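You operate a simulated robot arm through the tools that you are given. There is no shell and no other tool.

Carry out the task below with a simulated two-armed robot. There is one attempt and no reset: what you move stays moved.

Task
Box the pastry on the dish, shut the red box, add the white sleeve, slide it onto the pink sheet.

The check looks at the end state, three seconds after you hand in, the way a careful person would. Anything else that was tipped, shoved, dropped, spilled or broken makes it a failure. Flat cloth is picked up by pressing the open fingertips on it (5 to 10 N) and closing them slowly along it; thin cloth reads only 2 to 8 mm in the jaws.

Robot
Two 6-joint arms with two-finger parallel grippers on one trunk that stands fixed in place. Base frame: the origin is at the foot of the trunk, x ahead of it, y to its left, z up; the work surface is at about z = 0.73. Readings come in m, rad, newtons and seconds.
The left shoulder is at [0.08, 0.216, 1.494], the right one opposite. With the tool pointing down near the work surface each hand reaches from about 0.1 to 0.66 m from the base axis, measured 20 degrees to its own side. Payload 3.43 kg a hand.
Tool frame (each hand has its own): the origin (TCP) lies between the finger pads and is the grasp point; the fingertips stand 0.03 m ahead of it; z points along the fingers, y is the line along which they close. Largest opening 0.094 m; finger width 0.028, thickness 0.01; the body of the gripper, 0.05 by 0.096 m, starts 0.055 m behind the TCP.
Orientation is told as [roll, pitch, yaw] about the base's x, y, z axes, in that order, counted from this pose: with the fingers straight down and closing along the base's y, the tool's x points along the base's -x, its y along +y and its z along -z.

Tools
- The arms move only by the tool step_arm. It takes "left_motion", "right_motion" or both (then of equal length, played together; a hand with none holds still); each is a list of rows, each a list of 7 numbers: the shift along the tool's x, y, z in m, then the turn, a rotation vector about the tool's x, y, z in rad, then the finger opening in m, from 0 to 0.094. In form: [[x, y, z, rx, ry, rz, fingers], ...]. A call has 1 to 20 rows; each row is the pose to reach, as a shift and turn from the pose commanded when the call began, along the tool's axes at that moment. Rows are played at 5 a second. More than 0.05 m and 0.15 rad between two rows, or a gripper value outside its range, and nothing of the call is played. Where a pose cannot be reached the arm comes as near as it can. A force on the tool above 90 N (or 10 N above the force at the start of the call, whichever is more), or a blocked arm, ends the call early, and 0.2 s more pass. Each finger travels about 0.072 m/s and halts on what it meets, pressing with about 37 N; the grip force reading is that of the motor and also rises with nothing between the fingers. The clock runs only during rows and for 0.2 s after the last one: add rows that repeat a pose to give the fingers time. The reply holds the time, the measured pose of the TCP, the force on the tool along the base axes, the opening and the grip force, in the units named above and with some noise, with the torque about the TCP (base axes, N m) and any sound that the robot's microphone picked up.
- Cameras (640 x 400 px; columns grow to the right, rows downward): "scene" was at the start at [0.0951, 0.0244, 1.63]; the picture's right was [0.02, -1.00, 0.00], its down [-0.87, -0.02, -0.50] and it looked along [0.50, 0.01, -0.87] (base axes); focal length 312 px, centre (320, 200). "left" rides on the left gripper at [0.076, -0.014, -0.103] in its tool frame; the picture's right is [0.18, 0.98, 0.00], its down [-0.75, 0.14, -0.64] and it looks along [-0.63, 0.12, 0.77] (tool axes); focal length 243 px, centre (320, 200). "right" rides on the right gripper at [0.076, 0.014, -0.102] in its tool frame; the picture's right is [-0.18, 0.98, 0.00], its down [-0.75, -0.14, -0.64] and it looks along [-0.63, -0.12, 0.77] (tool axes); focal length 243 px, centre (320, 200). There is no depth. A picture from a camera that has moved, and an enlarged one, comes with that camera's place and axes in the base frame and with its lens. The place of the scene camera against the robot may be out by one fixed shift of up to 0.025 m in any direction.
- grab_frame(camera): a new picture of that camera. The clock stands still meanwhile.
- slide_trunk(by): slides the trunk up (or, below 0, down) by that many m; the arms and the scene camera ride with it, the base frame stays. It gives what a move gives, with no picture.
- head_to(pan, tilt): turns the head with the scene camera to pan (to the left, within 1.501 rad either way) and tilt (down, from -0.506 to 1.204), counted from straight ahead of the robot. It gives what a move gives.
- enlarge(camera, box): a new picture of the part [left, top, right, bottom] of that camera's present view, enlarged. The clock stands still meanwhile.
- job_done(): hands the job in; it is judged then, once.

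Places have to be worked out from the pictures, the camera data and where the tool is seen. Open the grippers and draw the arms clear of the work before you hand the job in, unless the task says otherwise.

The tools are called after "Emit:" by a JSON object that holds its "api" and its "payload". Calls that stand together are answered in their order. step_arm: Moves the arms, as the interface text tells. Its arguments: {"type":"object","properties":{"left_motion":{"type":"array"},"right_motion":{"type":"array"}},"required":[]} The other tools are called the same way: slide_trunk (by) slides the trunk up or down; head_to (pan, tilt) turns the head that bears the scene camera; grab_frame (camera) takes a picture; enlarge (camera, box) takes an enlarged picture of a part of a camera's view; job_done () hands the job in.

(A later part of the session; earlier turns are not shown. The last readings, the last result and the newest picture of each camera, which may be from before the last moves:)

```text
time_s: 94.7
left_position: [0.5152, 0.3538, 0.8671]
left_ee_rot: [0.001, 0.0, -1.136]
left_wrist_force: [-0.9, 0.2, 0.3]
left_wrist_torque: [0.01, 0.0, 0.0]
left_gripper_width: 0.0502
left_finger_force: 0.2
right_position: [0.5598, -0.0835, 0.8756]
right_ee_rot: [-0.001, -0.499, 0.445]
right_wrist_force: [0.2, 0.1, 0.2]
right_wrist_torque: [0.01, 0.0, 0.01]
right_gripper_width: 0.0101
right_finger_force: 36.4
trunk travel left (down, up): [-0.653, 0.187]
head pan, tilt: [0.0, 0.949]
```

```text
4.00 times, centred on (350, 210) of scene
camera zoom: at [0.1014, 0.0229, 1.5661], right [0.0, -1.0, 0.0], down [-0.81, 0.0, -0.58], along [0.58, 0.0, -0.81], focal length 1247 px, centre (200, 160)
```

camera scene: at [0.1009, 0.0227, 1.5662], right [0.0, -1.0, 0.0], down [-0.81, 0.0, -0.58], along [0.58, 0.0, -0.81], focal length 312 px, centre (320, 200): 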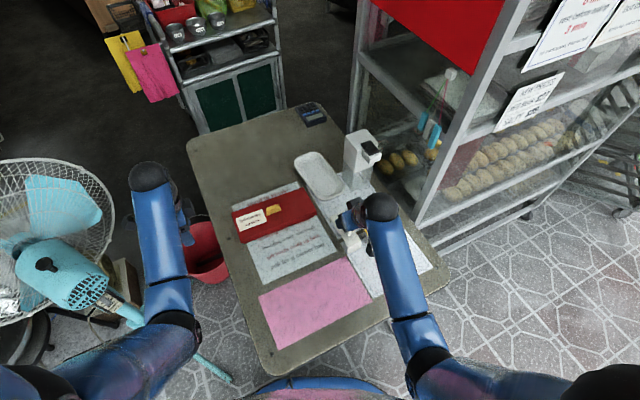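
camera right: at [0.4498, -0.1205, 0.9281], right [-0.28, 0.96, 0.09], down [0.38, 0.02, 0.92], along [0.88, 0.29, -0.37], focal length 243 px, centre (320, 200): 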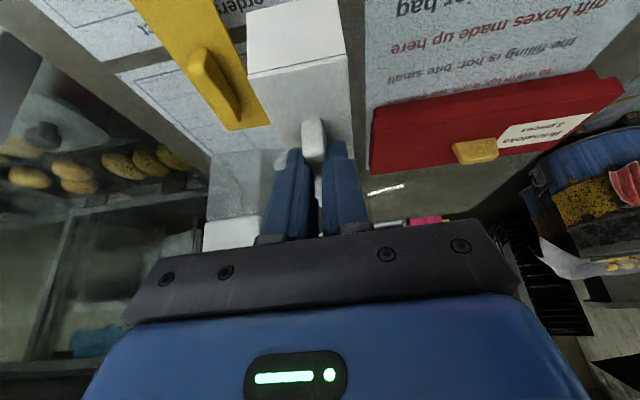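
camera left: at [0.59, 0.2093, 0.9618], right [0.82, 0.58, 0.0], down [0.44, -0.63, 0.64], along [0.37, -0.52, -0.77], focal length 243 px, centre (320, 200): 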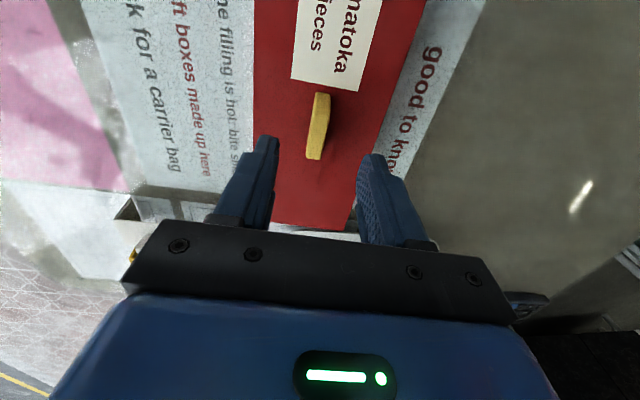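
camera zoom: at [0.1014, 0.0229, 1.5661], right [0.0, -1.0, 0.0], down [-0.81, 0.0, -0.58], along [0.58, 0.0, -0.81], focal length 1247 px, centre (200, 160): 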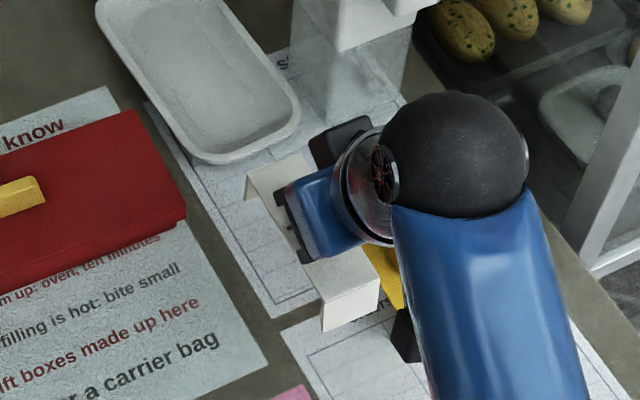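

The sleeve hangs level. I enlarge the right view to locate the closed box in the right arm's own camera frame.

Emit:
{"api": "enlarge", "payload": {"camera": "right", "box": [350, 50, 510, 150]}}

Emit:
{"api": "enlarge", "payload": {"camera": "right", "box": [480, 50, 640, 150]}}

Emit:
{"api": "enlarge", "payload": {"camera": "right", "box": [230, 0, 390, 100]}}

Emit:
{"api": "enlarge", "payload": {"camera": "right", "box": [230, 80, 390, 180]}}

```text
4.00 times, centred on (430, 100) of right
camera zoom: at [0.4498, -0.1205, 0.9281], right [-0.28, 0.96, 0.09], down [0.38, 0.02, 0.92], along [0.88, 0.29, -0.37], focal length 970 px, centre (-120, 600)
```

zoom: 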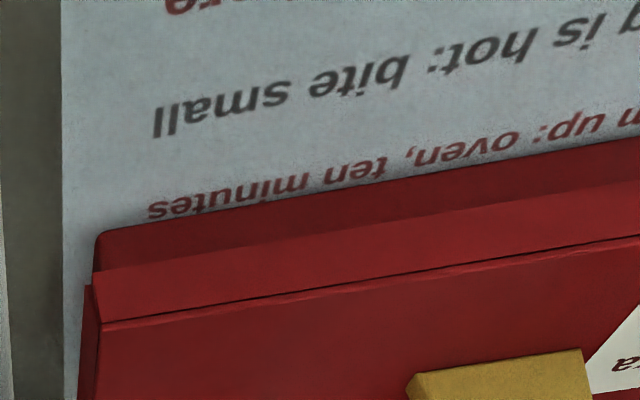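

```text
4.00 times, centred on (560, 100) of right
camera zoom: at [0.4498, -0.1205, 0.9281], right [-0.28, 0.96, 0.09], down [0.38, 0.02, 0.92], along [0.88, 0.29, -0.37], focal length 970 px, centre (-640, 600)
```

zoom: 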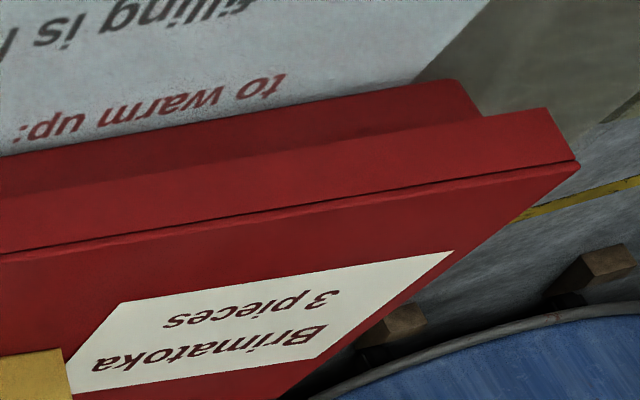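

```text
4.00 times, centred on (310, 50) of right
camera zoom: at [0.4498, -0.1205, 0.9281], right [-0.28, 0.96, 0.09], down [0.38, 0.02, 0.92], along [0.88, 0.29, -0.37], focal length 970 px, centre (360, 800)
```

zoom: 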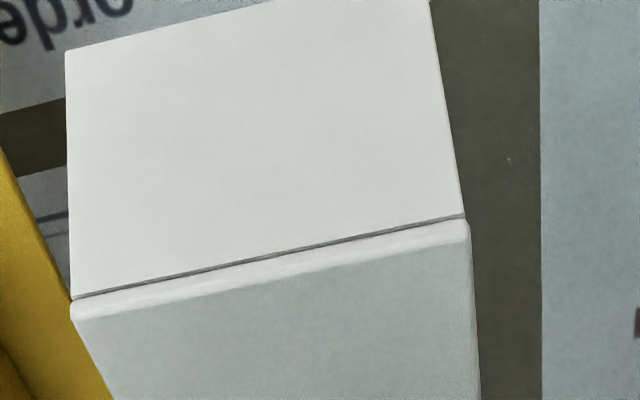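

```text
4.00 times, centred on (310, 130) of right
camera zoom: at [0.4498, -0.1205, 0.9281], right [-0.28, 0.96, 0.09], down [0.38, 0.02, 0.92], along [0.88, 0.29, -0.37], focal length 970 px, centre (360, 480)
```

zoom: 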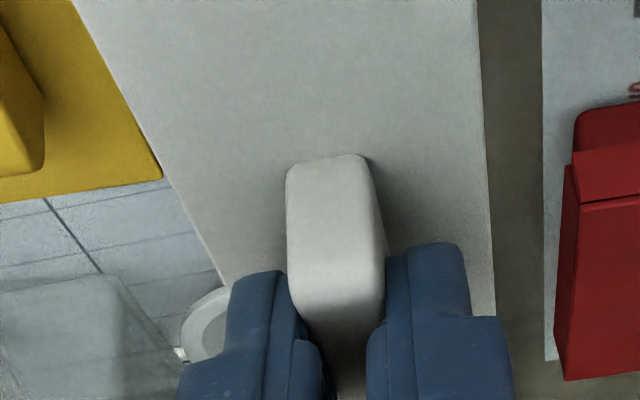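

In the right camera frame: lid centre ≈(0.628, 0.138), sleeve centre ≈(0.5715, −0.078). I carry the sleeve to above the lid's plain right half, between the handle and the right end.

Emit:
{"api": "step_arm", "payload": {"right_motion": [[-0.021, 0.0162, 0.0115, 0, 0, 0, 0.008], [-0.042, 0.0325, 0.0229, 0, 0, 0, 0.008], [-0.063, 0.0487, 0.0344, 0, 0, 0, 0.008], [-0.084, 0.0649, 0.0459, 0, 0, 0, 0.008], [-0.1049, 0.0812, 0.0573, 0, 0, 0, 0.008], [-0.1259, 0.0974, 0.0688, 0, 0, 0, 0.008], [-0.1259, 0.0974, 0.0688, 0, 0, 0, 0.008]]}}

Emit:
{"api": "grab_frame", "payload": {"camera": "right"}}

Emit:
{"api": "enlarge", "payload": {"camera": "scene", "box": [230, 160, 358, 240]}}

Emit:
{"api": "grab_frame", "payload": {"camera": "left"}}

```text
time_s: 96.3
left_position: [0.5152, 0.3523, 0.8673]
left_ee_rot: [0.0, 0.0, -1.138]
left_wrist_force: [0.0, -0.1, 0.3]
left_wrist_torque: [0.03, 0.0, 0.0]
left_gripper_width: 0.0502
left_finger_force: 0.1
right_position: [0.6501, 0.0652, 0.8764]
right_ee_rot: [0.002, -0.502, 0.444]
right_wrist_force: [-0.8, 0.1, 0.0]
right_wrist_torque: [0.04, 0.0, -0.01]
right_gripper_width: 0.0103
right_finger_force: 37.3
trunk travel left (down, up): [-0.653, 0.187]
head pan, tilt: [0.0, 0.949]
```

```text
taken
camera right: at [0.5395, 0.0303, 0.9295], right [-0.28, 0.96, 0.09], down [0.38, 0.02, 0.92], along [0.88, 0.29, -0.37], focal length 243 px, centre (320, 200)
```

right: 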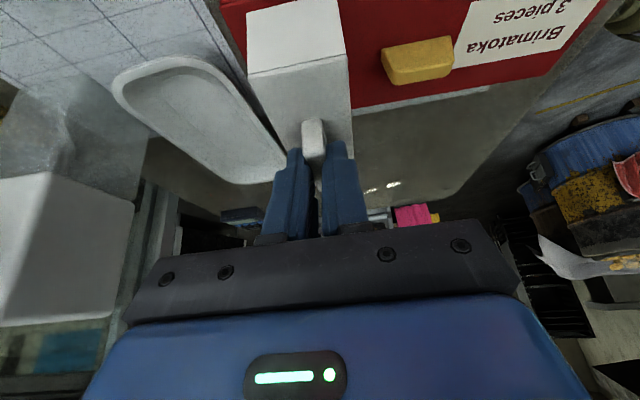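

```text
5.00 times, centred on (294, 200) of scene
camera zoom: at [0.1012, 0.0226, 1.5661], right [0.0, -1.0, 0.0], down [-0.81, 0.0, -0.58], along [0.58, 0.0, -0.81], focal length 1558 px, centre (450, 200)
```

zoom: 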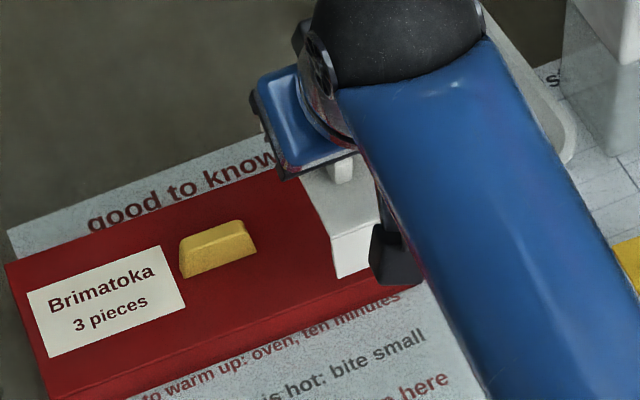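

```text
taken
camera left: at [0.4701, 0.4173, 0.9712], right [0.82, 0.58, 0.0], down [0.44, -0.63, 0.64], along [0.37, -0.52, -0.77], focal length 243 px, centre (320, 200)
```

left: 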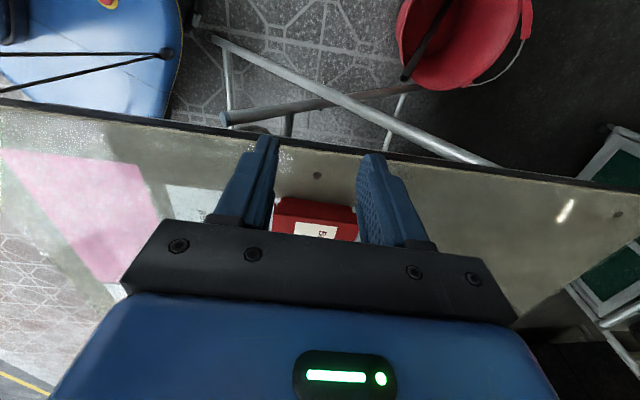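

The sleeve hovers over the right half. I enlarge the right view to check where its near and far legs lie relative to the lid edges.

Emit:
{"api": "enlarge", "payload": {"camera": "right", "box": [200, 0, 376, 110]}}

Emit:
{"api": "enlarge", "payload": {"camera": "right", "box": [220, 70, 396, 180]}}

Emit:
{"api": "enlarge", "payload": {"camera": "scene", "box": [270, 180, 350, 230]}}

```text
3.64 times, centred on (288, 55) of right
camera zoom: at [0.5395, 0.0303, 0.9295], right [-0.28, 0.96, 0.09], down [0.38, 0.02, 0.92], along [0.88, 0.29, -0.37], focal length 882 px, centre (436, 727)
```

zoom: 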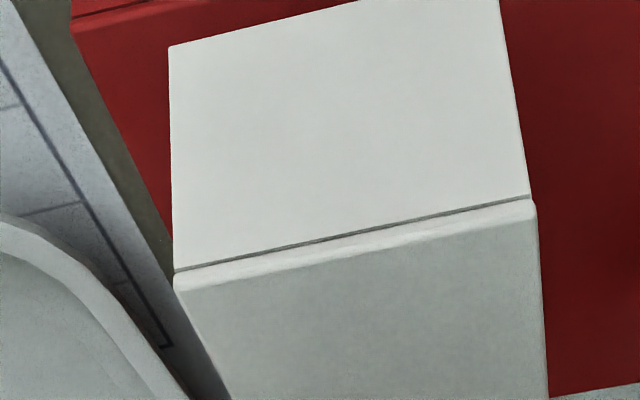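

```text
3.64 times, centred on (308, 125) of right
camera zoom: at [0.5395, 0.0303, 0.9295], right [-0.28, 0.96, 0.09], down [0.38, 0.02, 0.92], along [0.88, 0.29, -0.37], focal length 882 px, centre (364, 473)
```

zoom: 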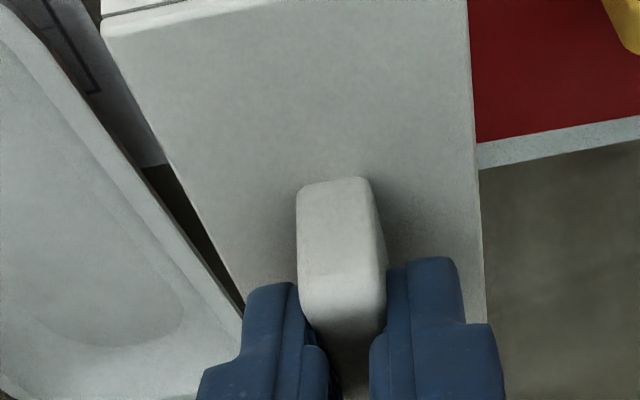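

```text
8.00 times, centred on (310, 205) of scene
camera zoom: at [0.1012, 0.0226, 1.5661], right [0.0, -1.0, 0.0], down [-0.81, 0.0, -0.58], along [0.58, 0.0, -0.81], focal length 2493 px, centre (400, 160)
```

zoom: 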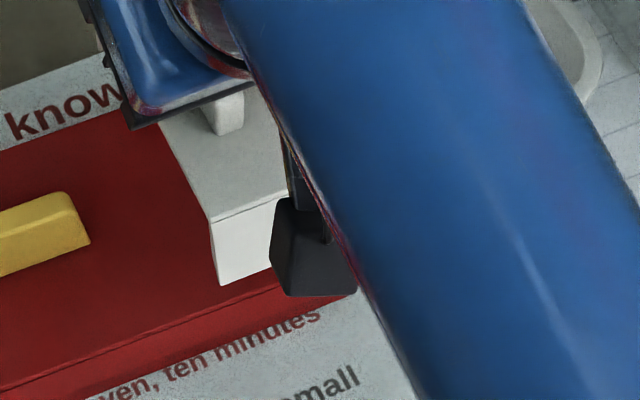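

The sleeve needs ~2 mm toward the far side; otherwise centred. I shift and lower 2.5 cm so the legs are just above lid level, then re-check.

Emit:
{"api": "step_arm", "payload": {"right_motion": [[-0.002, 0.002, 0.0011, 0, 0, 0, 0.008], [0.002, 0.002, 0.0085, 0, 0, 0, 0.008], [0.006, 0.002, 0.0158, 0, 0, 0, 0.008], [0.01, 0.002, 0.023, 0, 0, 0, 0.008], [0.01, 0.002, 0.023, 0, 0, 0, 0.008]]}}

Emit:
{"api": "enlarge", "payload": {"camera": "right", "box": [200, 0, 376, 110]}}

Emit:
{"api": "enlarge", "payload": {"camera": "right", "box": [220, 70, 396, 180]}}

Emit:
{"api": "enlarge", "payload": {"camera": "scene", "box": [270, 180, 350, 230]}}

```text
time_s: 97.5
left_position: [0.515, 0.3534, 0.8677]
left_ee_rot: [0.0, -0.002, -1.137]
left_wrist_force: [-0.7, -0.5, -0.4]
left_wrist_torque: [0.0, 0.0, 0.01]
left_gripper_width: 0.05
left_finger_force: 0.1
right_position: [0.6488, 0.0686, 0.8507]
right_ee_rot: [-0.001, -0.5, 0.445]
right_wrist_force: [0.5, -0.6, -0.2]
right_wrist_torque: [0.01, 0.01, 0.04]
right_gripper_width: 0.0104
right_finger_force: 37.2
trunk travel left (down, up): [-0.653, 0.187]
head pan, tilt: [0.0, 0.949]
```

```text
3.64 times, centred on (288, 55) of right
camera zoom: at [0.5397, 0.032, 0.9035], right [-0.28, 0.96, 0.09], down [0.38, 0.02, 0.92], along [0.88, 0.29, -0.37], focal length 882 px, centre (436, 727)
```

zoom: 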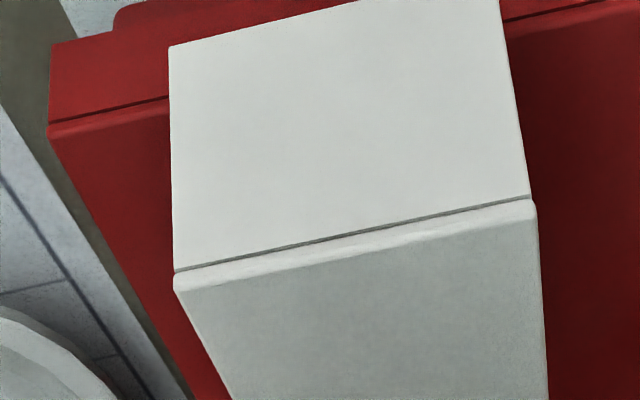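

```text
3.64 times, centred on (308, 125) of right
camera zoom: at [0.5397, 0.032, 0.9035], right [-0.28, 0.96, 0.09], down [0.38, 0.02, 0.92], along [0.88, 0.29, -0.37], focal length 882 px, centre (364, 473)
```

zoom: 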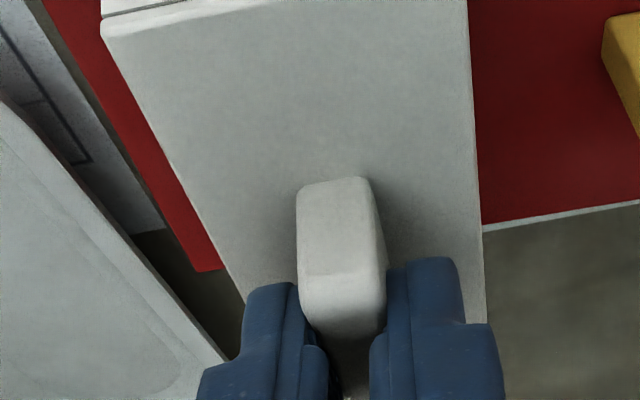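

```text
8.00 times, centred on (310, 205) of scene
camera zoom: at [0.1014, 0.0229, 1.5661], right [0.0, -1.0, 0.0], down [-0.81, 0.0, -0.58], along [0.58, 0.0, -0.81], focal length 2493 px, centre (400, 160)
```

zoom: 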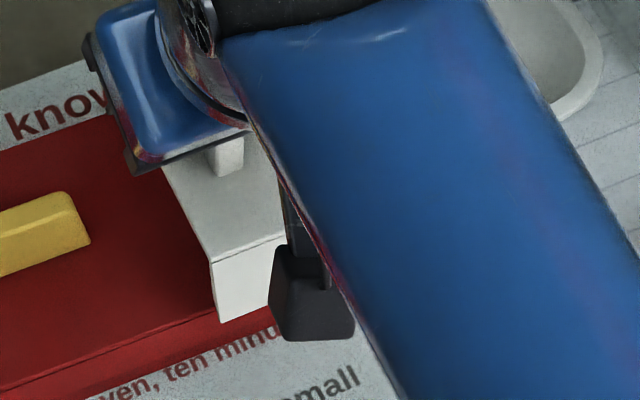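

Legs straddle the lid with ~6–8 mm overhang on both sides. I lower 3 cm further slowly.

Emit:
{"api": "step_arm", "payload": {"right_motion": [[0.0029, 0, 0.0053, 0, 0, 0, 0.008], [0.0058, 0, 0.0105, 0, 0, 0, 0.008], [0.0086, 0, 0.0158, 0, 0, 0, 0.008], [0.0115, 0, 0.0211, 0, 0, 0, 0.008], [0.0144, 0, 0.0263, 0, 0, 0, 0.008], [0.0168, 0, 0.0307, 0, 0, 0, 0.008], [0.0168, 0, 0.0307, 0, 0, 0, 0.008]]}}

Emit:
{"api": "enlarge", "payload": {"camera": "scene", "box": [270, 180, 350, 230]}}

Emit:
{"api": "enlarge", "payload": {"camera": "right", "box": [200, 0, 376, 110]}}

```text
time_s: 99.1
left_position: [0.5145, 0.3524, 0.8673]
left_ee_rot: [0.001, 0.001, -1.136]
left_wrist_force: [0.3, 1.3, -0.2]
left_wrist_torque: [0.0, -0.04, -0.01]
left_gripper_width: 0.05
left_finger_force: 0.1
right_position: [0.6491, 0.0681, 0.8162]
right_ee_rot: [0.0, -0.498, 0.445]
right_wrist_force: [-0.5, 0.0, -0.6]
right_wrist_torque: [0.02, 0.0, -0.01]
right_gripper_width: 0.0104
right_finger_force: 37.2
trunk travel left (down, up): [-0.653, 0.187]
head pan, tilt: [0.0, 0.949]
```

```text
8.00 times, centred on (310, 205) of scene
camera zoom: at [0.1014, 0.0229, 1.5661], right [0.0, -1.0, 0.0], down [-0.81, 0.0, -0.58], along [0.58, 0.0, -0.81], focal length 2493 px, centre (400, 160)
```

zoom: 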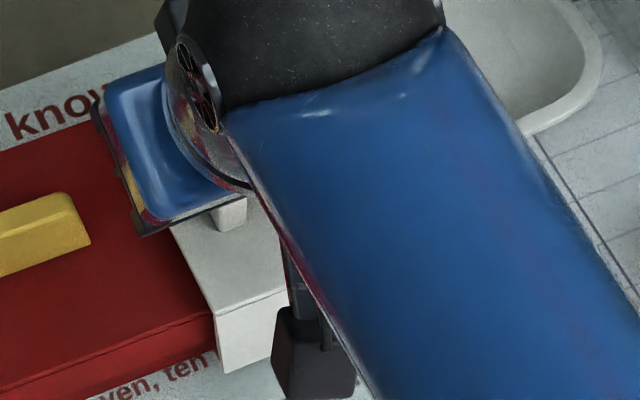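

```text
3.64 times, centred on (288, 55) of right
camera zoom: at [0.5387, 0.0325, 0.8682], right [-0.28, 0.96, 0.09], down [0.38, 0.02, 0.92], along [0.88, 0.29, -0.37], focal length 882 px, centre (436, 727)
```

zoom: 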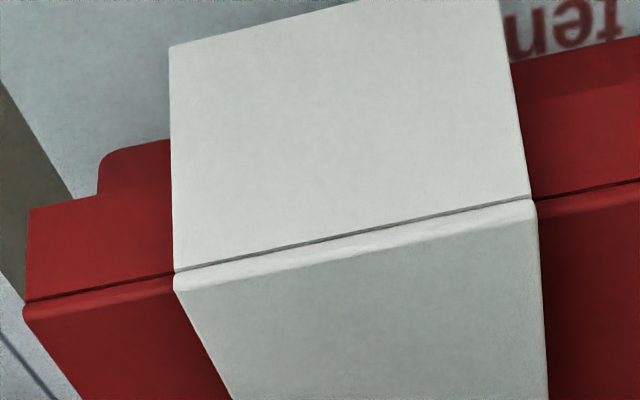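

The sleeve straddles the lid cleanly with no contact force. I lower the final ~1 cm in 2 mm steps until it rests on the lid.

Emit:
{"api": "step_arm", "payload": {"right_motion": [[0.001, 0, 0.0018, 0, 0, 0, 0.008], [0.0019, 0, 0.0035, 0, 0, 0, 0.008], [0.0029, 0, 0.0053, 0, 0, 0, 0.008], [0.0038, 0, 0.007, 0, 0, 0, 0.008], [0.0038, 0, 0.007, 0, 0, 0, 0.008]]}}

Emit:
{"api": "enlarge", "payload": {"camera": "right", "box": [200, 0, 376, 110]}}

```text
time_s: 100.3
left_position: [0.5143, 0.3537, 0.8667]
left_ee_rot: [0.0, 0.0, -1.138]
left_wrist_force: [-0.1, -0.3, -0.2]
left_wrist_torque: [0.03, -0.01, 0.0]
left_gripper_width: 0.0501
left_finger_force: 0.1
right_position: [0.6497, 0.0676, 0.81]
right_ee_rot: [0.001, -0.501, 0.446]
right_wrist_force: [0.3, 0.6, 3.2]
right_wrist_torque: [0.0, 0.1, -0.03]
right_gripper_width: 0.0105
right_finger_force: 37.0
trunk travel left (down, up): [-0.653, 0.187]
head pan, tilt: [0.0, 0.949]
```

```text
3.64 times, centred on (288, 55) of right
camera zoom: at [0.539, 0.0323, 0.861], right [-0.28, 0.96, 0.09], down [0.38, 0.02, 0.93], along [0.88, 0.29, -0.37], focal length 882 px, centre (436, 727)
```

zoom: 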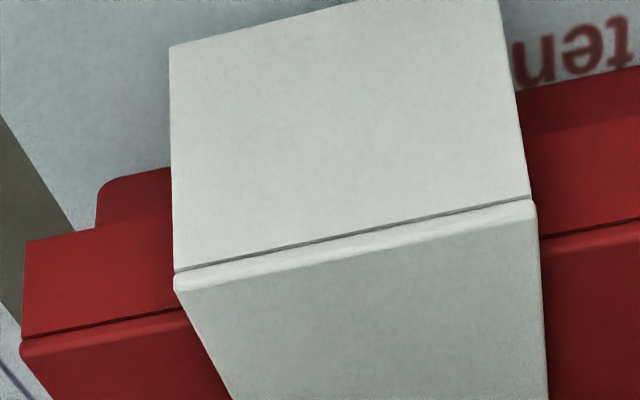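

Contact force 3 N: the sleeve rests on the lid. I press 2 mm more to make sure it is fully seated.

Emit:
{"api": "step_arm", "payload": {"right_motion": [[0.0005, 0, 0.0009, 0, 0, 0, 0.008], [0.001, 0, 0.0018, 0, 0, 0, 0.008], [0.001, 0, 0.0018, 0, 0, 0, 0.008]]}}

```text
time_s: 101.1
left_position: [0.5143, 0.3522, 0.8676]
left_ee_rot: [0.002, -0.001, -1.142]
left_wrist_force: [0.2, 0.3, 0.8]
left_wrist_torque: [-0.05, 0.0, -0.02]
left_gripper_width: 0.0501
left_finger_force: 0.1
right_position: [0.6481, 0.0677, 0.8073]
right_ee_rot: [0.001, -0.502, 0.444]
right_wrist_force: [0.1, -1.5, 11.5]
right_wrist_torque: [-0.08, 0.09, -0.01]
right_gripper_width: 0.0105
right_finger_force: 37.4
trunk travel left (down, up): [-0.653, 0.187]
head pan, tilt: [0.0, 0.949]
```

Seated firmly. I relieve the pressure, open the fingers and lift the right hand away.

Emit:
{"api": "step_arm", "payload": {"right_motion": [[-0.0005, 0, -0.0009, 0, 0, 0, 0.008], [-0.001, 0, -0.0018, 0, 0, 0, 0.012], [-0.001, 0, -0.0018, 0, 0, 0, 0.02], [-0.001, 0, -0.0018, 0, 0, 0, 0.03], [-0.001, 0, -0.0018, 0, 0, 0, 0.04], [-0.001, 0, -0.0018, 0, 0, 0, 0.05], [-0.008, 0, -0.0149, 0, 0, 0, 0.05], [-0.02, 0, -0.037, 0, 0, 0, 0.05], [-0.0336, 0, -0.0614, 0, 0, 0, 0.05]]}}

Emit:
{"api": "grab_frame", "payload": {"camera": "right"}}

Emit:
{"api": "enlarge", "payload": {"camera": "scene", "box": [230, 160, 358, 240]}}

```text
time_s: 103.1
left_position: [0.5151, 0.3523, 0.8677]
left_ee_rot: [-0.001, -0.001, -1.138]
left_wrist_force: [0.0, -0.3, 1.0]
left_wrist_torque: [0.01, 0.01, -0.02]
left_gripper_width: 0.0501
left_finger_force: 0.0
right_position: [0.6493, 0.0674, 0.8744]
right_ee_rot: [0.001, -0.499, 0.444]
right_wrist_force: [0.3, 0.5, 0.7]
right_wrist_torque: [-0.02, 0.02, 0.02]
right_gripper_width: 0.0499
right_finger_force: 0.1
trunk travel left (down, up): [-0.653, 0.187]
head pan, tilt: [0.0, 0.949]
```

```text
taken
camera right: at [0.5404, 0.0323, 0.9273], right [-0.28, 0.96, 0.09], down [0.38, 0.03, 0.92], along [0.88, 0.29, -0.37], focal length 243 px, centre (320, 200)
```

right: 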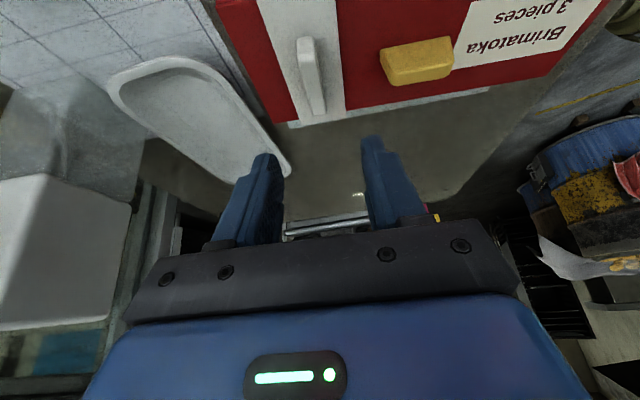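

```text
5.00 times, centred on (294, 200) of scene
camera zoom: at [0.1011, 0.023, 1.5661], right [0.0, -1.0, 0.0], down [-0.81, 0.0, -0.58], along [0.58, 0.0, -0.81], focal length 1558 px, centre (450, 200)
```

zoom: 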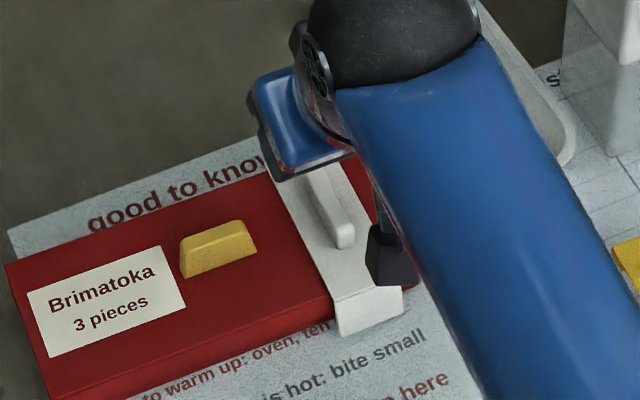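

The white sleeve sits on the box, beside the handle and not covering the label. I withdraw the right hand to its parking place off the table's right corner.

Emit:
{"api": "step_arm", "payload": {"right_motion": [[0.021, -0.0162, -0.0115, 0, 0, 0, 0.05], [0.042, -0.0325, -0.0229, 0, 0, 0, 0.05], [0.063, -0.0487, -0.0344, 0, 0, 0, 0.05], [0.084, -0.0649, -0.0459, 0, 0, 0, 0.05], [0.1049, -0.0812, -0.0573, 0, 0, 0, 0.05], [0.1259, -0.0974, -0.0688, 0, 0, 0, 0.05], [0.1534, -0.1167, -0.0838, 0, 0, 0, 0.05], [0.1809, -0.1359, -0.0989, 0, 0, 0, 0.05], [0.2084, -0.1552, -0.1139, 0, 0, 0, 0.05], [0.2359, -0.1744, -0.1289, 0, 0, 0, 0.05], [0.2634, -0.1937, -0.1439, 0, 0, 0, 0.05], [0.2909, -0.2129, -0.159, 0, 0, 0, 0.05], [0.3184, -0.2322, -0.174, 0, 0, 0, 0.05], [0.3459, -0.2514, -0.189, 0, 0, 0, 0.05]]}}

Emit:
{"api": "grab_frame", "payload": {"camera": "scene"}}

Emit:
{"api": "enlarge", "payload": {"camera": "scene", "box": [220, 170, 380, 270]}}

Emit:
{"api": "enlarge", "payload": {"camera": "scene", "box": [240, 250, 400, 350]}}

```text
time_s: 106.1
left_position: [0.5144, 0.3534, 0.8679]
left_ee_rot: [0.001, 0.0, -1.139]
left_wrist_force: [-0.2, 0.0, -0.3]
left_wrist_torque: [0.01, 0.01, -0.01]
left_gripper_width: 0.05
left_finger_force: 0.1
right_position: [0.4001, -0.3292, 0.8783]
right_ee_rot: [-0.001, -0.499, 0.446]
right_wrist_force: [-0.4, 0.4, 1.1]
right_wrist_torque: [-0.03, 0.0, 0.01]
right_gripper_width: 0.05
right_finger_force: 0.1
trunk travel left (down, up): [-0.653, 0.187]
head pan, tilt: [0.0, 0.949]
```

```text
taken
camera scene: at [0.1008, 0.0222, 1.5661], right [0.0, -1.0, 0.0], down [-0.81, 0.0, -0.58], along [0.58, 0.0, -0.81], focal length 312 px, centre (320, 200)
```

scene: 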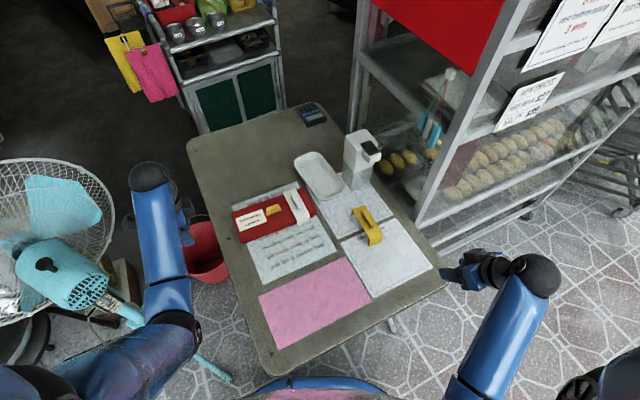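

```text
4.00 times, centred on (300, 220) of scene
camera zoom: at [0.1008, 0.0222, 1.5661], right [0.0, -1.0, 0.0], down [-0.81, 0.0, -0.58], along [0.58, 0.0, -0.81], focal length 1247 px, centre (400, 120)
```

zoom: 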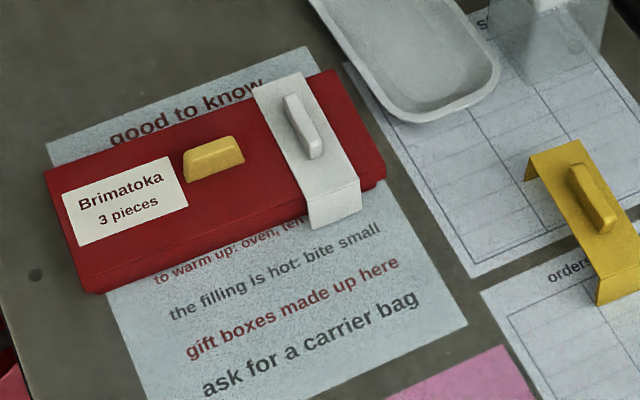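

```text
4.00 times, centred on (320, 300) of scene
camera zoom: at [0.1008, 0.0222, 1.5661], right [0.0, -1.0, 0.0], down [-0.81, 0.0, -0.58], along [0.58, 0.0, -0.81], focal length 1247 px, centre (320, -200)
```

zoom: 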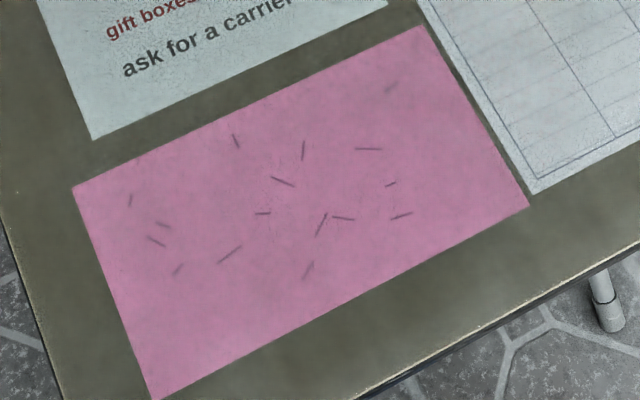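

Now the slide. Box centre is ≈(0.6275, 0.1426) and the pink sheet's centre ≈(0.3753, 0.0135) in the same view, so the slide is ≈0.283 m toward the robot along the box's width with ~9 mm to the right. I bring the left hand back above the lid handle.

Emit:
{"api": "step_arm", "payload": {"left_motion": [[-0.03, 0.0026, 0, 0, 0, 0, 0.05], [-0.06, 0.0052, 0, 0, 0, 0, 0.05], [-0.09, 0.0078, 0, 0, 0, 0, 0.05], [-0.12, 0.0104, 0, 0, 0, 0, 0.05], [-0.15, 0.013, 0, 0, 0, 0, 0.05], [-0.18, 0.0155, 0, 0, 0, 0, 0.05], [-0.21, 0.018, 0, 0, 0, 0, 0.05], [-0.241, 0.0207, 0, 0, 0, 0, 0.05], [-0.241, 0.0207, 0.02, 0, 0, 0, 0.05], [-0.241, 0.0207, 0.02, 0, 0, 0, 0.05]]}}

Emit:
{"api": "grab_frame", "payload": {"camera": "left"}}

Emit:
{"api": "enlarge", "payload": {"camera": "left", "box": [200, 60, 440, 210]}}

```text
time_s: 108.3
left_position: [0.6353, 0.1424, 0.8478]
left_ee_rot: [0.001, 0.0, -1.138]
left_wrist_force: [0.6, 0.0, 0.1]
left_wrist_torque: [-0.03, -0.02, -0.01]
left_gripper_width: 0.0503
left_finger_force: 0.1
right_position: [0.4007, -0.3279, 0.8773]
right_ee_rot: [0.0, -0.5, 0.446]
right_wrist_force: [-0.1, -0.6, -0.1]
right_wrist_torque: [-0.01, 0.01, -0.02]
right_gripper_width: 0.0499
right_finger_force: 0.0
trunk travel left (down, up): [-0.653, 0.187]
head pan, tilt: [0.0, 0.949]
```

```text
taken
camera left: at [0.5909, 0.2072, 0.951], right [0.82, 0.58, 0.0], down [0.44, -0.62, 0.64], along [0.37, -0.52, -0.77], focal length 243 px, centre (320, 200)
```

left: 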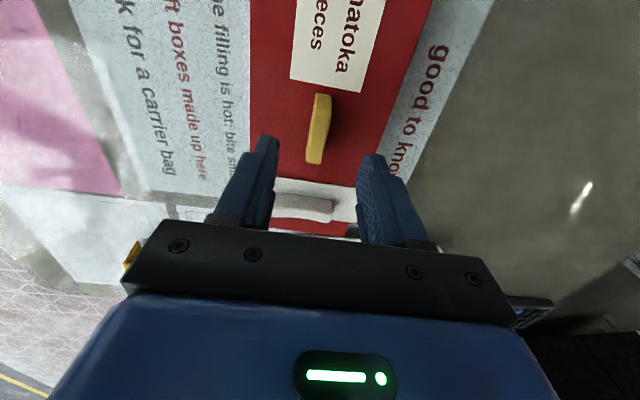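

```text
2.67 times, centred on (320, 135) of left
camera zoom: at [0.5909, 0.2072, 0.951], right [0.82, 0.58, 0.0], down [0.44, -0.62, 0.64], along [0.37, -0.52, -0.77], focal length 647 px, centre (320, 373)
```

zoom: 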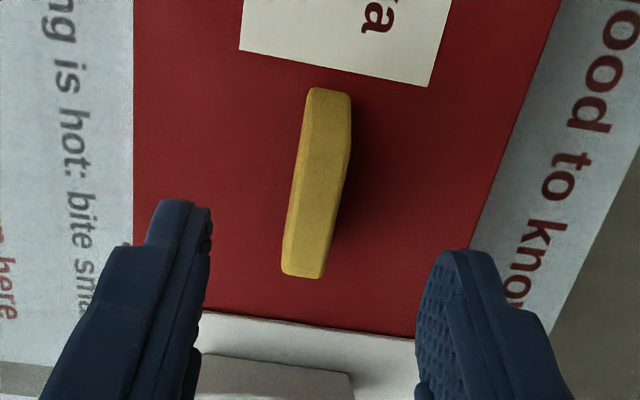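

The handle is well centred. I descend 4.3 cm to grip height.

Emit:
{"api": "step_arm", "payload": {"left_motion": [[0, 0, 0.012, 0, 0, 0, 0.05], [0, 0, 0.024, 0, 0, 0, 0.05], [0, 0, 0.035, 0, 0, 0, 0.05], [0, 0, 0.042, 0, 0, 0, 0.05], [0, 0, 0.042, 0, 0, 0, 0.05]]}}

Emit:
{"api": "enlarge", "payload": {"camera": "left", "box": [200, 60, 440, 210]}}

```text
time_s: 109.5
left_position: [0.6334, 0.1443, 0.8044]
left_ee_rot: [0.0, 0.0, -1.138]
left_wrist_force: [0.4, 0.3, -0.4]
left_wrist_torque: [0.0, 0.0, -0.04]
left_gripper_width: 0.05
left_finger_force: 0.1
right_position: [0.4021, -0.3294, 0.8778]
right_ee_rot: [0.0, -0.498, 0.445]
right_wrist_force: [0.2, -0.1, -0.6]
right_wrist_torque: [-0.02, 0.01, 0.03]
right_gripper_width: 0.0499
right_finger_force: 0.0
trunk travel left (down, up): [-0.653, 0.187]
head pan, tilt: [0.0, 0.949]
```

```text
2.67 times, centred on (320, 135) of left
camera zoom: at [0.5898, 0.2069, 0.9082], right [0.82, 0.58, 0.0], down [0.44, -0.62, 0.64], along [0.37, -0.52, -0.77], focal length 647 px, centre (320, 373)
```

zoom: 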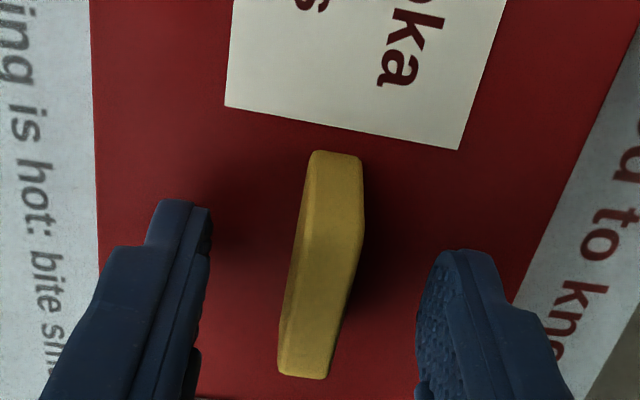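

Fingers straddle the handle. I close on it.

Emit:
{"api": "step_arm", "payload": {"left_motion": [[0, 0, 0, 0, 0, 0, 0.04], [0, 0, 0, 0, 0, 0, 0.03], [0, 0, 0, 0, 0, 0, 0.022], [0, 0, 0, 0, 0, 0, 0.014], [0, 0, 0, 0, 0, 0, 0.007], [0, 0, 0, 0, 0, 0, 0.007]]}}

```text
time_s: 110.9
left_position: [0.6337, 0.1436, 0.8046]
left_ee_rot: [0.001, 0.0, -1.137]
left_wrist_force: [-0.6, 0.5, 0.7]
left_wrist_torque: [0.0, 0.0, 0.05]
left_gripper_width: 0.0105
left_finger_force: 36.6
right_position: [0.4009, -0.3295, 0.8772]
right_ee_rot: [0.0, -0.5, 0.445]
right_wrist_force: [0.1, -0.4, 0.2]
right_wrist_torque: [-0.03, -0.03, -0.01]
right_gripper_width: 0.0498
right_finger_force: 0.1
trunk travel left (down, up): [-0.653, 0.187]
head pan, tilt: [0.0, 0.949]
```

The handle is gripped. I start sliding the box slowly toward the pink sheet, first 6 cm, keeping the height constant.

Emit:
{"api": "step_arm", "payload": {"left_motion": [[-0.0003, -0.006, 0, 0, 0, 0, 0.007], [-0.0006, -0.014, 0, 0, 0, 0, 0.007], [-0.001, -0.024, 0, 0, 0, 0, 0.007], [-0.0014, -0.035, 0, 0, 0, 0, 0.007], [-0.0019, -0.047, 0, 0, 0, 0, 0.007], [-0.0024, -0.06, 0, 0, 0, 0, 0.007], [-0.0024, -0.06, 0, 0, 0, 0, 0.007]]}}

Emit:
{"api": "enlarge", "payload": {"camera": "scene", "box": [220, 170, 380, 270]}}

Emit:
{"api": "grab_frame", "payload": {"camera": "scene"}}

```text
time_s: 112.5
left_position: [0.5805, 0.1157, 0.8063]
left_ee_rot: [0.0, 0.0, -1.14]
left_wrist_force: [0.4, -0.6, -1.2]
left_wrist_torque: [0.0, 0.04, -0.02]
left_gripper_width: 0.0107
left_finger_force: 37.1
right_position: [0.4015, -0.3299, 0.8782]
right_ee_rot: [0.0, -0.498, 0.446]
right_wrist_force: [0.7, -0.1, 0.6]
right_wrist_torque: [-0.02, 0.01, 0.01]
right_gripper_width: 0.0501
right_finger_force: 0.1
trunk travel left (down, up): [-0.653, 0.187]
head pan, tilt: [0.0, 0.949]
```

```text
4.00 times, centred on (300, 220) of scene
camera zoom: at [0.1019, 0.0229, 1.566], right [0.0, -1.0, 0.0], down [-0.81, 0.0, -0.58], along [0.58, 0.0, -0.81], focal length 1247 px, centre (400, 120)
```

zoom: 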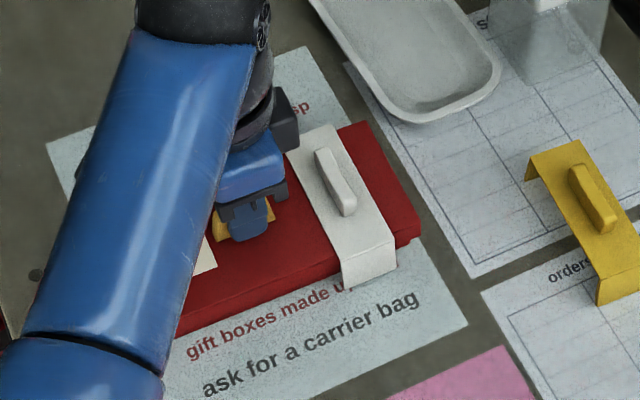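

```text
taken
camera scene: at [0.1019, 0.0229, 1.566], right [0.0, -1.0, 0.0], down [-0.81, 0.0, -0.58], along [0.58, 0.0, -0.81], focal length 312 px, centre (320, 200)
```

scene: 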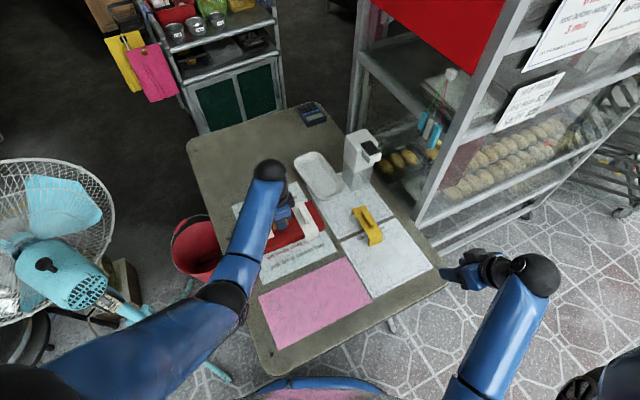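

The box with lid and sleeve slides together well. I continue another 12 cm, keeping a trace of downward offset.

Emit:
{"api": "step_arm", "payload": {"left_motion": [[-0.0003, -0.006, 0.0005, 0, 0, 0, 0.007], [-0.0007, -0.015, 0.001, 0, 0, 0, 0.007], [-0.0011, -0.026, 0.001, 0, 0, 0, 0.007], [-0.0016, -0.038, 0.001, 0, 0, 0, 0.007], [-0.0021, -0.05, 0.001, 0, 0, 0, 0.007], [-0.0026, -0.062, 0.001, 0, 0, 0, 0.007], [-0.0031, -0.074, 0.001, 0, 0, 0, 0.007], [-0.0036, -0.086, 0.001, 0, 0, 0, 0.007], [-0.0041, -0.098, 0.001, 0, 0, 0, 0.007], [-0.0046, -0.11, 0.001, 0, 0, 0, 0.007], [-0.005, -0.12, 0.001, 0, 0, 0, 0.007], [-0.005, -0.12, 0.001, 0, 0, 0, 0.007]]}}

Emit:
{"api": "enlarge", "payload": {"camera": "scene", "box": [230, 210, 390, 310]}}

```text
time_s: 115.1
left_position: [0.4746, 0.0597, 0.8049]
left_ee_rot: [-0.001, 0.0, -1.138]
left_wrist_force: [-0.3, 0.5, -2.6]
left_wrist_torque: [0.02, -0.01, -0.02]
left_gripper_width: 0.0105
left_finger_force: 36.9
right_position: [0.4007, -0.3286, 0.8769]
right_ee_rot: [-0.001, -0.5, 0.444]
right_wrist_force: [0.3, 1.2, -0.4]
right_wrist_torque: [0.03, -0.03, 0.02]
right_gripper_width: 0.0501
right_finger_force: 0.0
trunk travel left (down, up): [-0.653, 0.187]
head pan, tilt: [0.0, 0.949]
```

```text
4.00 times, centred on (310, 260) of scene
camera zoom: at [0.1019, 0.0228, 1.566], right [0.0, -1.0, 0.0], down [-0.81, 0.0, -0.58], along [0.58, 0.0, -0.81], focal length 1247 px, centre (360, -40)
```

zoom: 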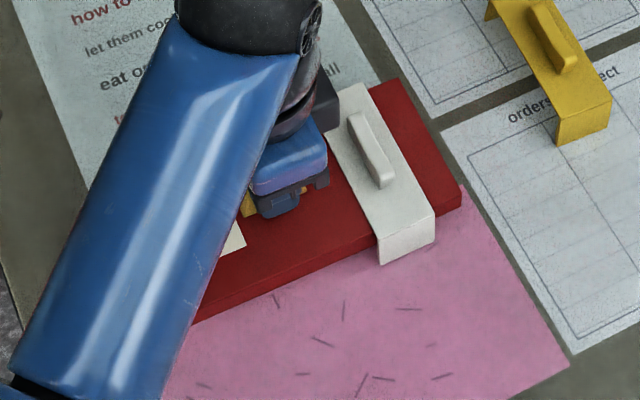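

The box is already moving onto the pink sheet and the sheet stays flat. I slide the remaining 10.3 cm with a slight lowering.

Emit:
{"api": "step_arm", "payload": {"left_motion": [[-0.0003, -0.006, 0.0007, 0, 0, 0, 0.007], [-0.0007, -0.016, 0.001, 0, 0, 0, 0.007], [-0.0011, -0.027, 0.001, 0, 0, 0, 0.007], [-0.0016, -0.038, 0.001, 0, 0, 0, 0.007], [-0.002, -0.049, 0.001, 0, 0, 0, 0.007], [-0.0025, -0.06, 0.001, 0, 0, 0, 0.007], [-0.0029, -0.071, 0.001, 0, 0, 0, 0.007], [-0.0033, -0.082, 0.001, 0, 0, 0, 0.007], [-0.0037, -0.093, 0.001, 0, 0, 0, 0.007], [-0.0041, -0.103, 0.001, 0, 0, 0, 0.007], [-0.0041, -0.103, 0.001, 0, 0, 0, 0.007]]}}

Emit:
{"api": "enlarge", "payload": {"camera": "scene", "box": [230, 240, 390, 340]}}

Emit:
{"api": "grab_frame", "payload": {"camera": "left"}}

```text
time_s: 117.5
left_position: [0.3815, 0.0139, 0.8042]
left_ee_rot: [0.001, -0.001, -1.138]
left_wrist_force: [5.5, 2.5, 18.0]
left_wrist_torque: [0.09, -0.12, -0.01]
left_gripper_width: 0.0104
left_finger_force: 36.4
right_position: [0.3996, -0.3295, 0.878]
right_ee_rot: [0.001, -0.499, 0.445]
right_wrist_force: [-0.5, 0.3, 0.4]
right_wrist_torque: [0.03, 0.04, 0.0]
right_gripper_width: 0.05
right_finger_force: 0.0
trunk travel left (down, up): [-0.653, 0.187]
head pan, tilt: [0.0, 0.949]
```

```text
4.00 times, centred on (310, 290) of scene
camera zoom: at [0.1006, 0.0232, 1.5663], right [0.0, -1.0, 0.0], down [-0.81, 0.0, -0.58], along [0.58, 0.0, -0.81], focal length 1247 px, centre (360, -160)
```

zoom: 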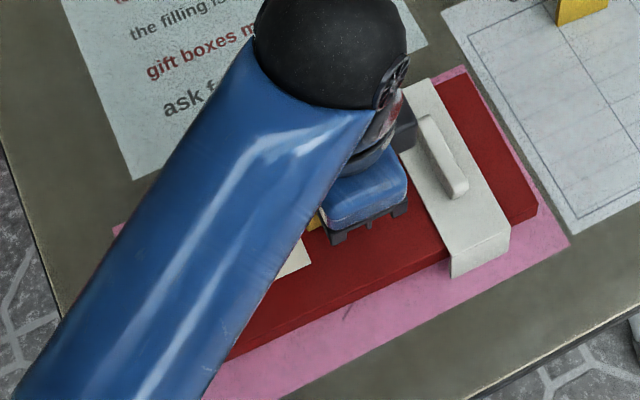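

```text
taken
camera left: at [0.3365, 0.0784, 0.9079], right [0.82, 0.58, 0.0], down [0.44, -0.62, 0.64], along [0.37, -0.52, -0.77], focal length 243 px, centre (320, 200)
```

left: 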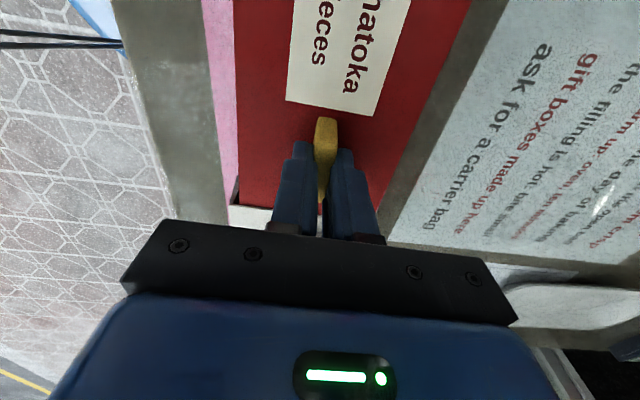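

The box is on the sheet; the hand is pressing (18 N), so I relieve it by 2 mm before opening, then lift away and check placement.

Emit:
{"api": "step_arm", "payload": {"left_motion": [[0, 0, -0.001, 0, 0, 0, 0.007], [0, 0, -0.0018, 0, 0, 0, 0.007], [0, 0, -0.0018, 0, 0, 0, 0.007]]}}

```text
time_s: 118.3
left_position: [0.3818, 0.0146, 0.8047]
left_ee_rot: [-0.002, 0.001, -1.139]
left_wrist_force: [-0.7, 0.8, 2.4]
left_wrist_torque: [-0.42, -0.25, 0.05]
left_gripper_width: 0.0106
left_finger_force: 37.0
right_position: [0.3997, -0.3289, 0.8774]
right_ee_rot: [0.001, -0.501, 0.444]
right_wrist_force: [-0.5, 0.0, 0.2]
right_wrist_torque: [0.02, -0.02, 0.02]
right_gripper_width: 0.0499
right_finger_force: 0.0
trunk travel left (down, up): [-0.653, 0.187]
head pan, tilt: [0.0, 0.949]
heard: snap
```

I heard another snap while relieving the pressure; I need to check whether the lid is still shut. I look closely from the scene and right cameras.

Emit:
{"api": "enlarge", "payload": {"camera": "scene", "box": [270, 250, 366, 310]}}

Emit:
{"api": "grab_frame", "payload": {"camera": "right"}}

Emit:
{"api": "enlarge", "payload": {"camera": "right", "box": [400, 0, 640, 150]}}

Emit:
{"api": "enlarge", "payload": {"camera": "left", "box": [200, 0, 440, 240]}}

```text
6.67 times, centred on (318, 280) of scene
camera zoom: at [0.1007, 0.0228, 1.566], right [0.0, -1.0, 0.0], down [-0.81, 0.0, -0.58], along [0.58, 0.0, -0.81], focal length 2078 px, centre (333, -333)
```

zoom: 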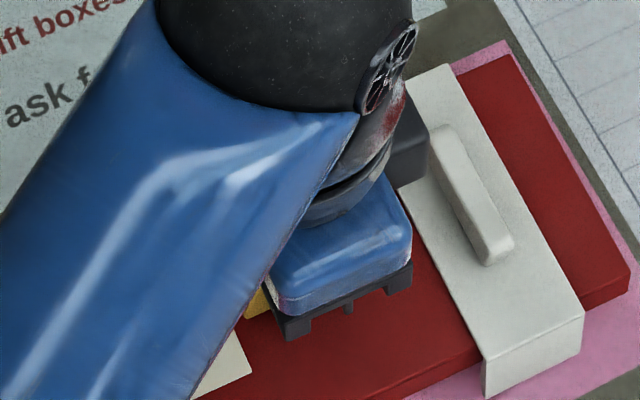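

```text
taken
camera right: at [0.2902, -0.365, 0.9299], right [-0.28, 0.96, 0.09], down [0.38, 0.02, 0.92], along [0.88, 0.29, -0.37], focal length 243 px, centre (320, 200)
```

right: 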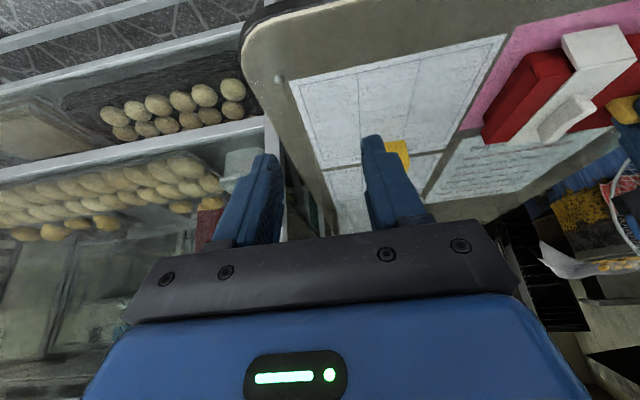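

```text
2.67 times, centred on (520, 75) of right
camera zoom: at [0.2902, -0.365, 0.9299], right [-0.28, 0.96, 0.09], down [0.38, 0.02, 0.92], along [0.88, 0.29, -0.37], focal length 647 px, centre (-213, 533)
```

zoom: 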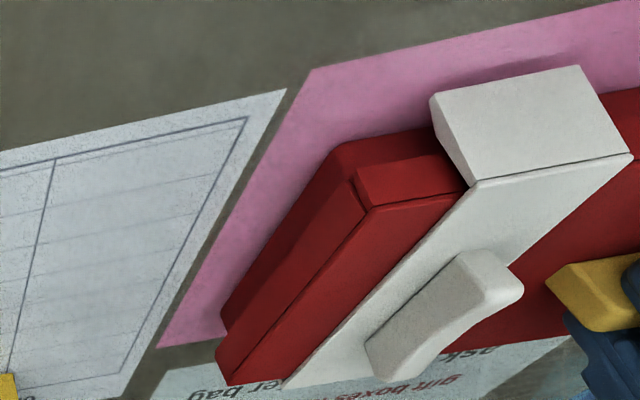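

```text
1.67 times, centred on (320, 120) of left
camera zoom: at [0.3369, 0.078, 0.9083], right [0.82, 0.58, 0.0], down [0.44, -0.63, 0.64], along [0.37, -0.52, -0.77], focal length 404 px, centre (320, 333)
```

zoom: 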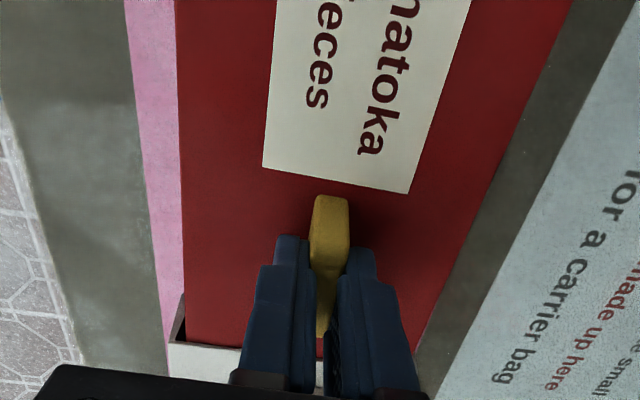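

To judge the lid seam I enlarge the right camera's view of the near face at higher magnification.

Emit:
{"api": "enlarge", "payload": {"camera": "right", "box": [470, 20, 566, 80]}}

Emit:
{"api": "enlarge", "payload": {"camera": "right", "box": [560, 0, 640, 50]}}

Emit:
{"api": "enlarge", "payload": {"camera": "right", "box": [470, 70, 566, 130]}}

Emit:
{"api": "enlarge", "payload": {"camera": "scene", "box": [280, 290, 376, 350]}}

```text
6.67 times, centred on (518, 50) of right
camera zoom: at [0.2902, -0.365, 0.9299], right [-0.28, 0.96, 0.09], down [0.38, 0.02, 0.92], along [0.88, 0.29, -0.37], focal length 1618 px, centre (-1000, 1200)
```

zoom: 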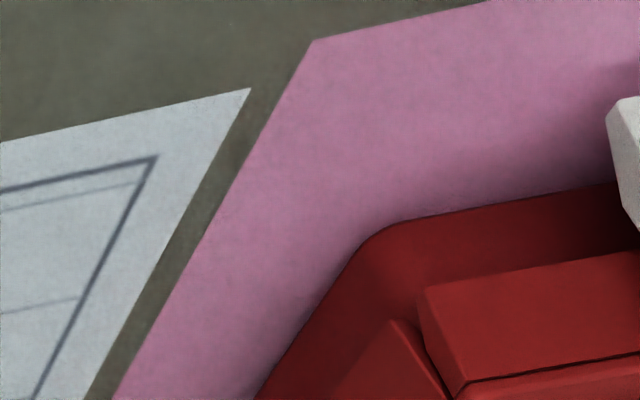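

```text
8.00 times, centred on (600, 25) of right
camera zoom: at [0.2902, -0.365, 0.9299], right [-0.28, 0.96, 0.09], down [0.38, 0.02, 0.92], along [0.88, 0.29, -0.37], focal length 1941 px, centre (-1920, 1600)
```

zoom: 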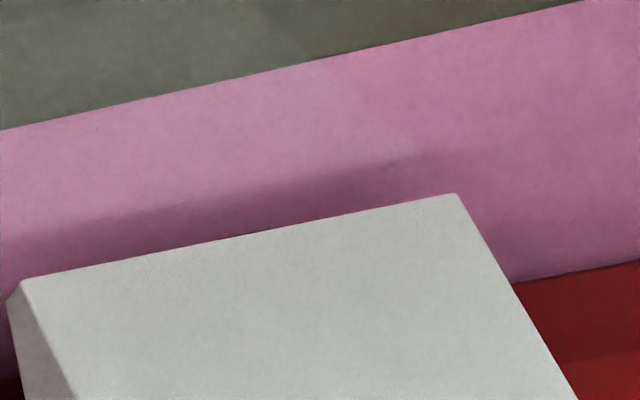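

```text
6.67 times, centred on (518, 100) of right
camera zoom: at [0.2902, -0.365, 0.9299], right [-0.28, 0.96, 0.09], down [0.38, 0.02, 0.92], along [0.88, 0.29, -0.37], focal length 1618 px, centre (-1000, 867)
```

zoom: 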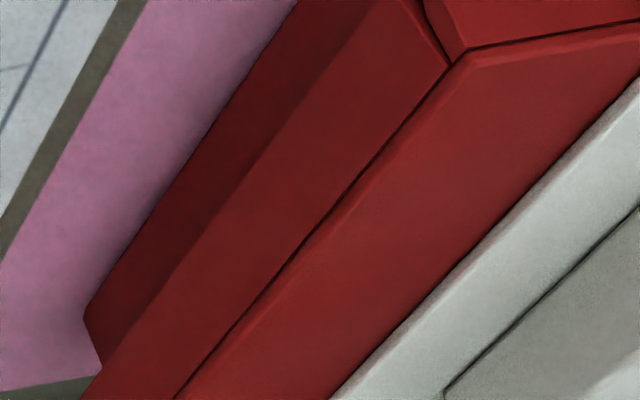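

```text
6.67 times, centred on (328, 320) of scene
camera zoom: at [0.1007, 0.0228, 1.566], right [0.0, -1.0, 0.0], down [-0.81, 0.0, -0.58], along [0.58, 0.0, -0.81], focal length 2078 px, centre (267, -600)
```

zoom: 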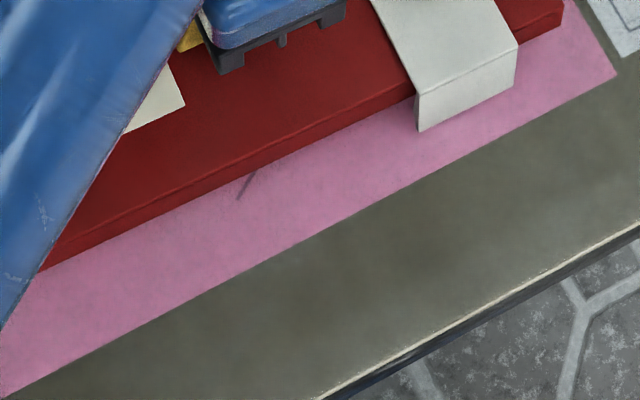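

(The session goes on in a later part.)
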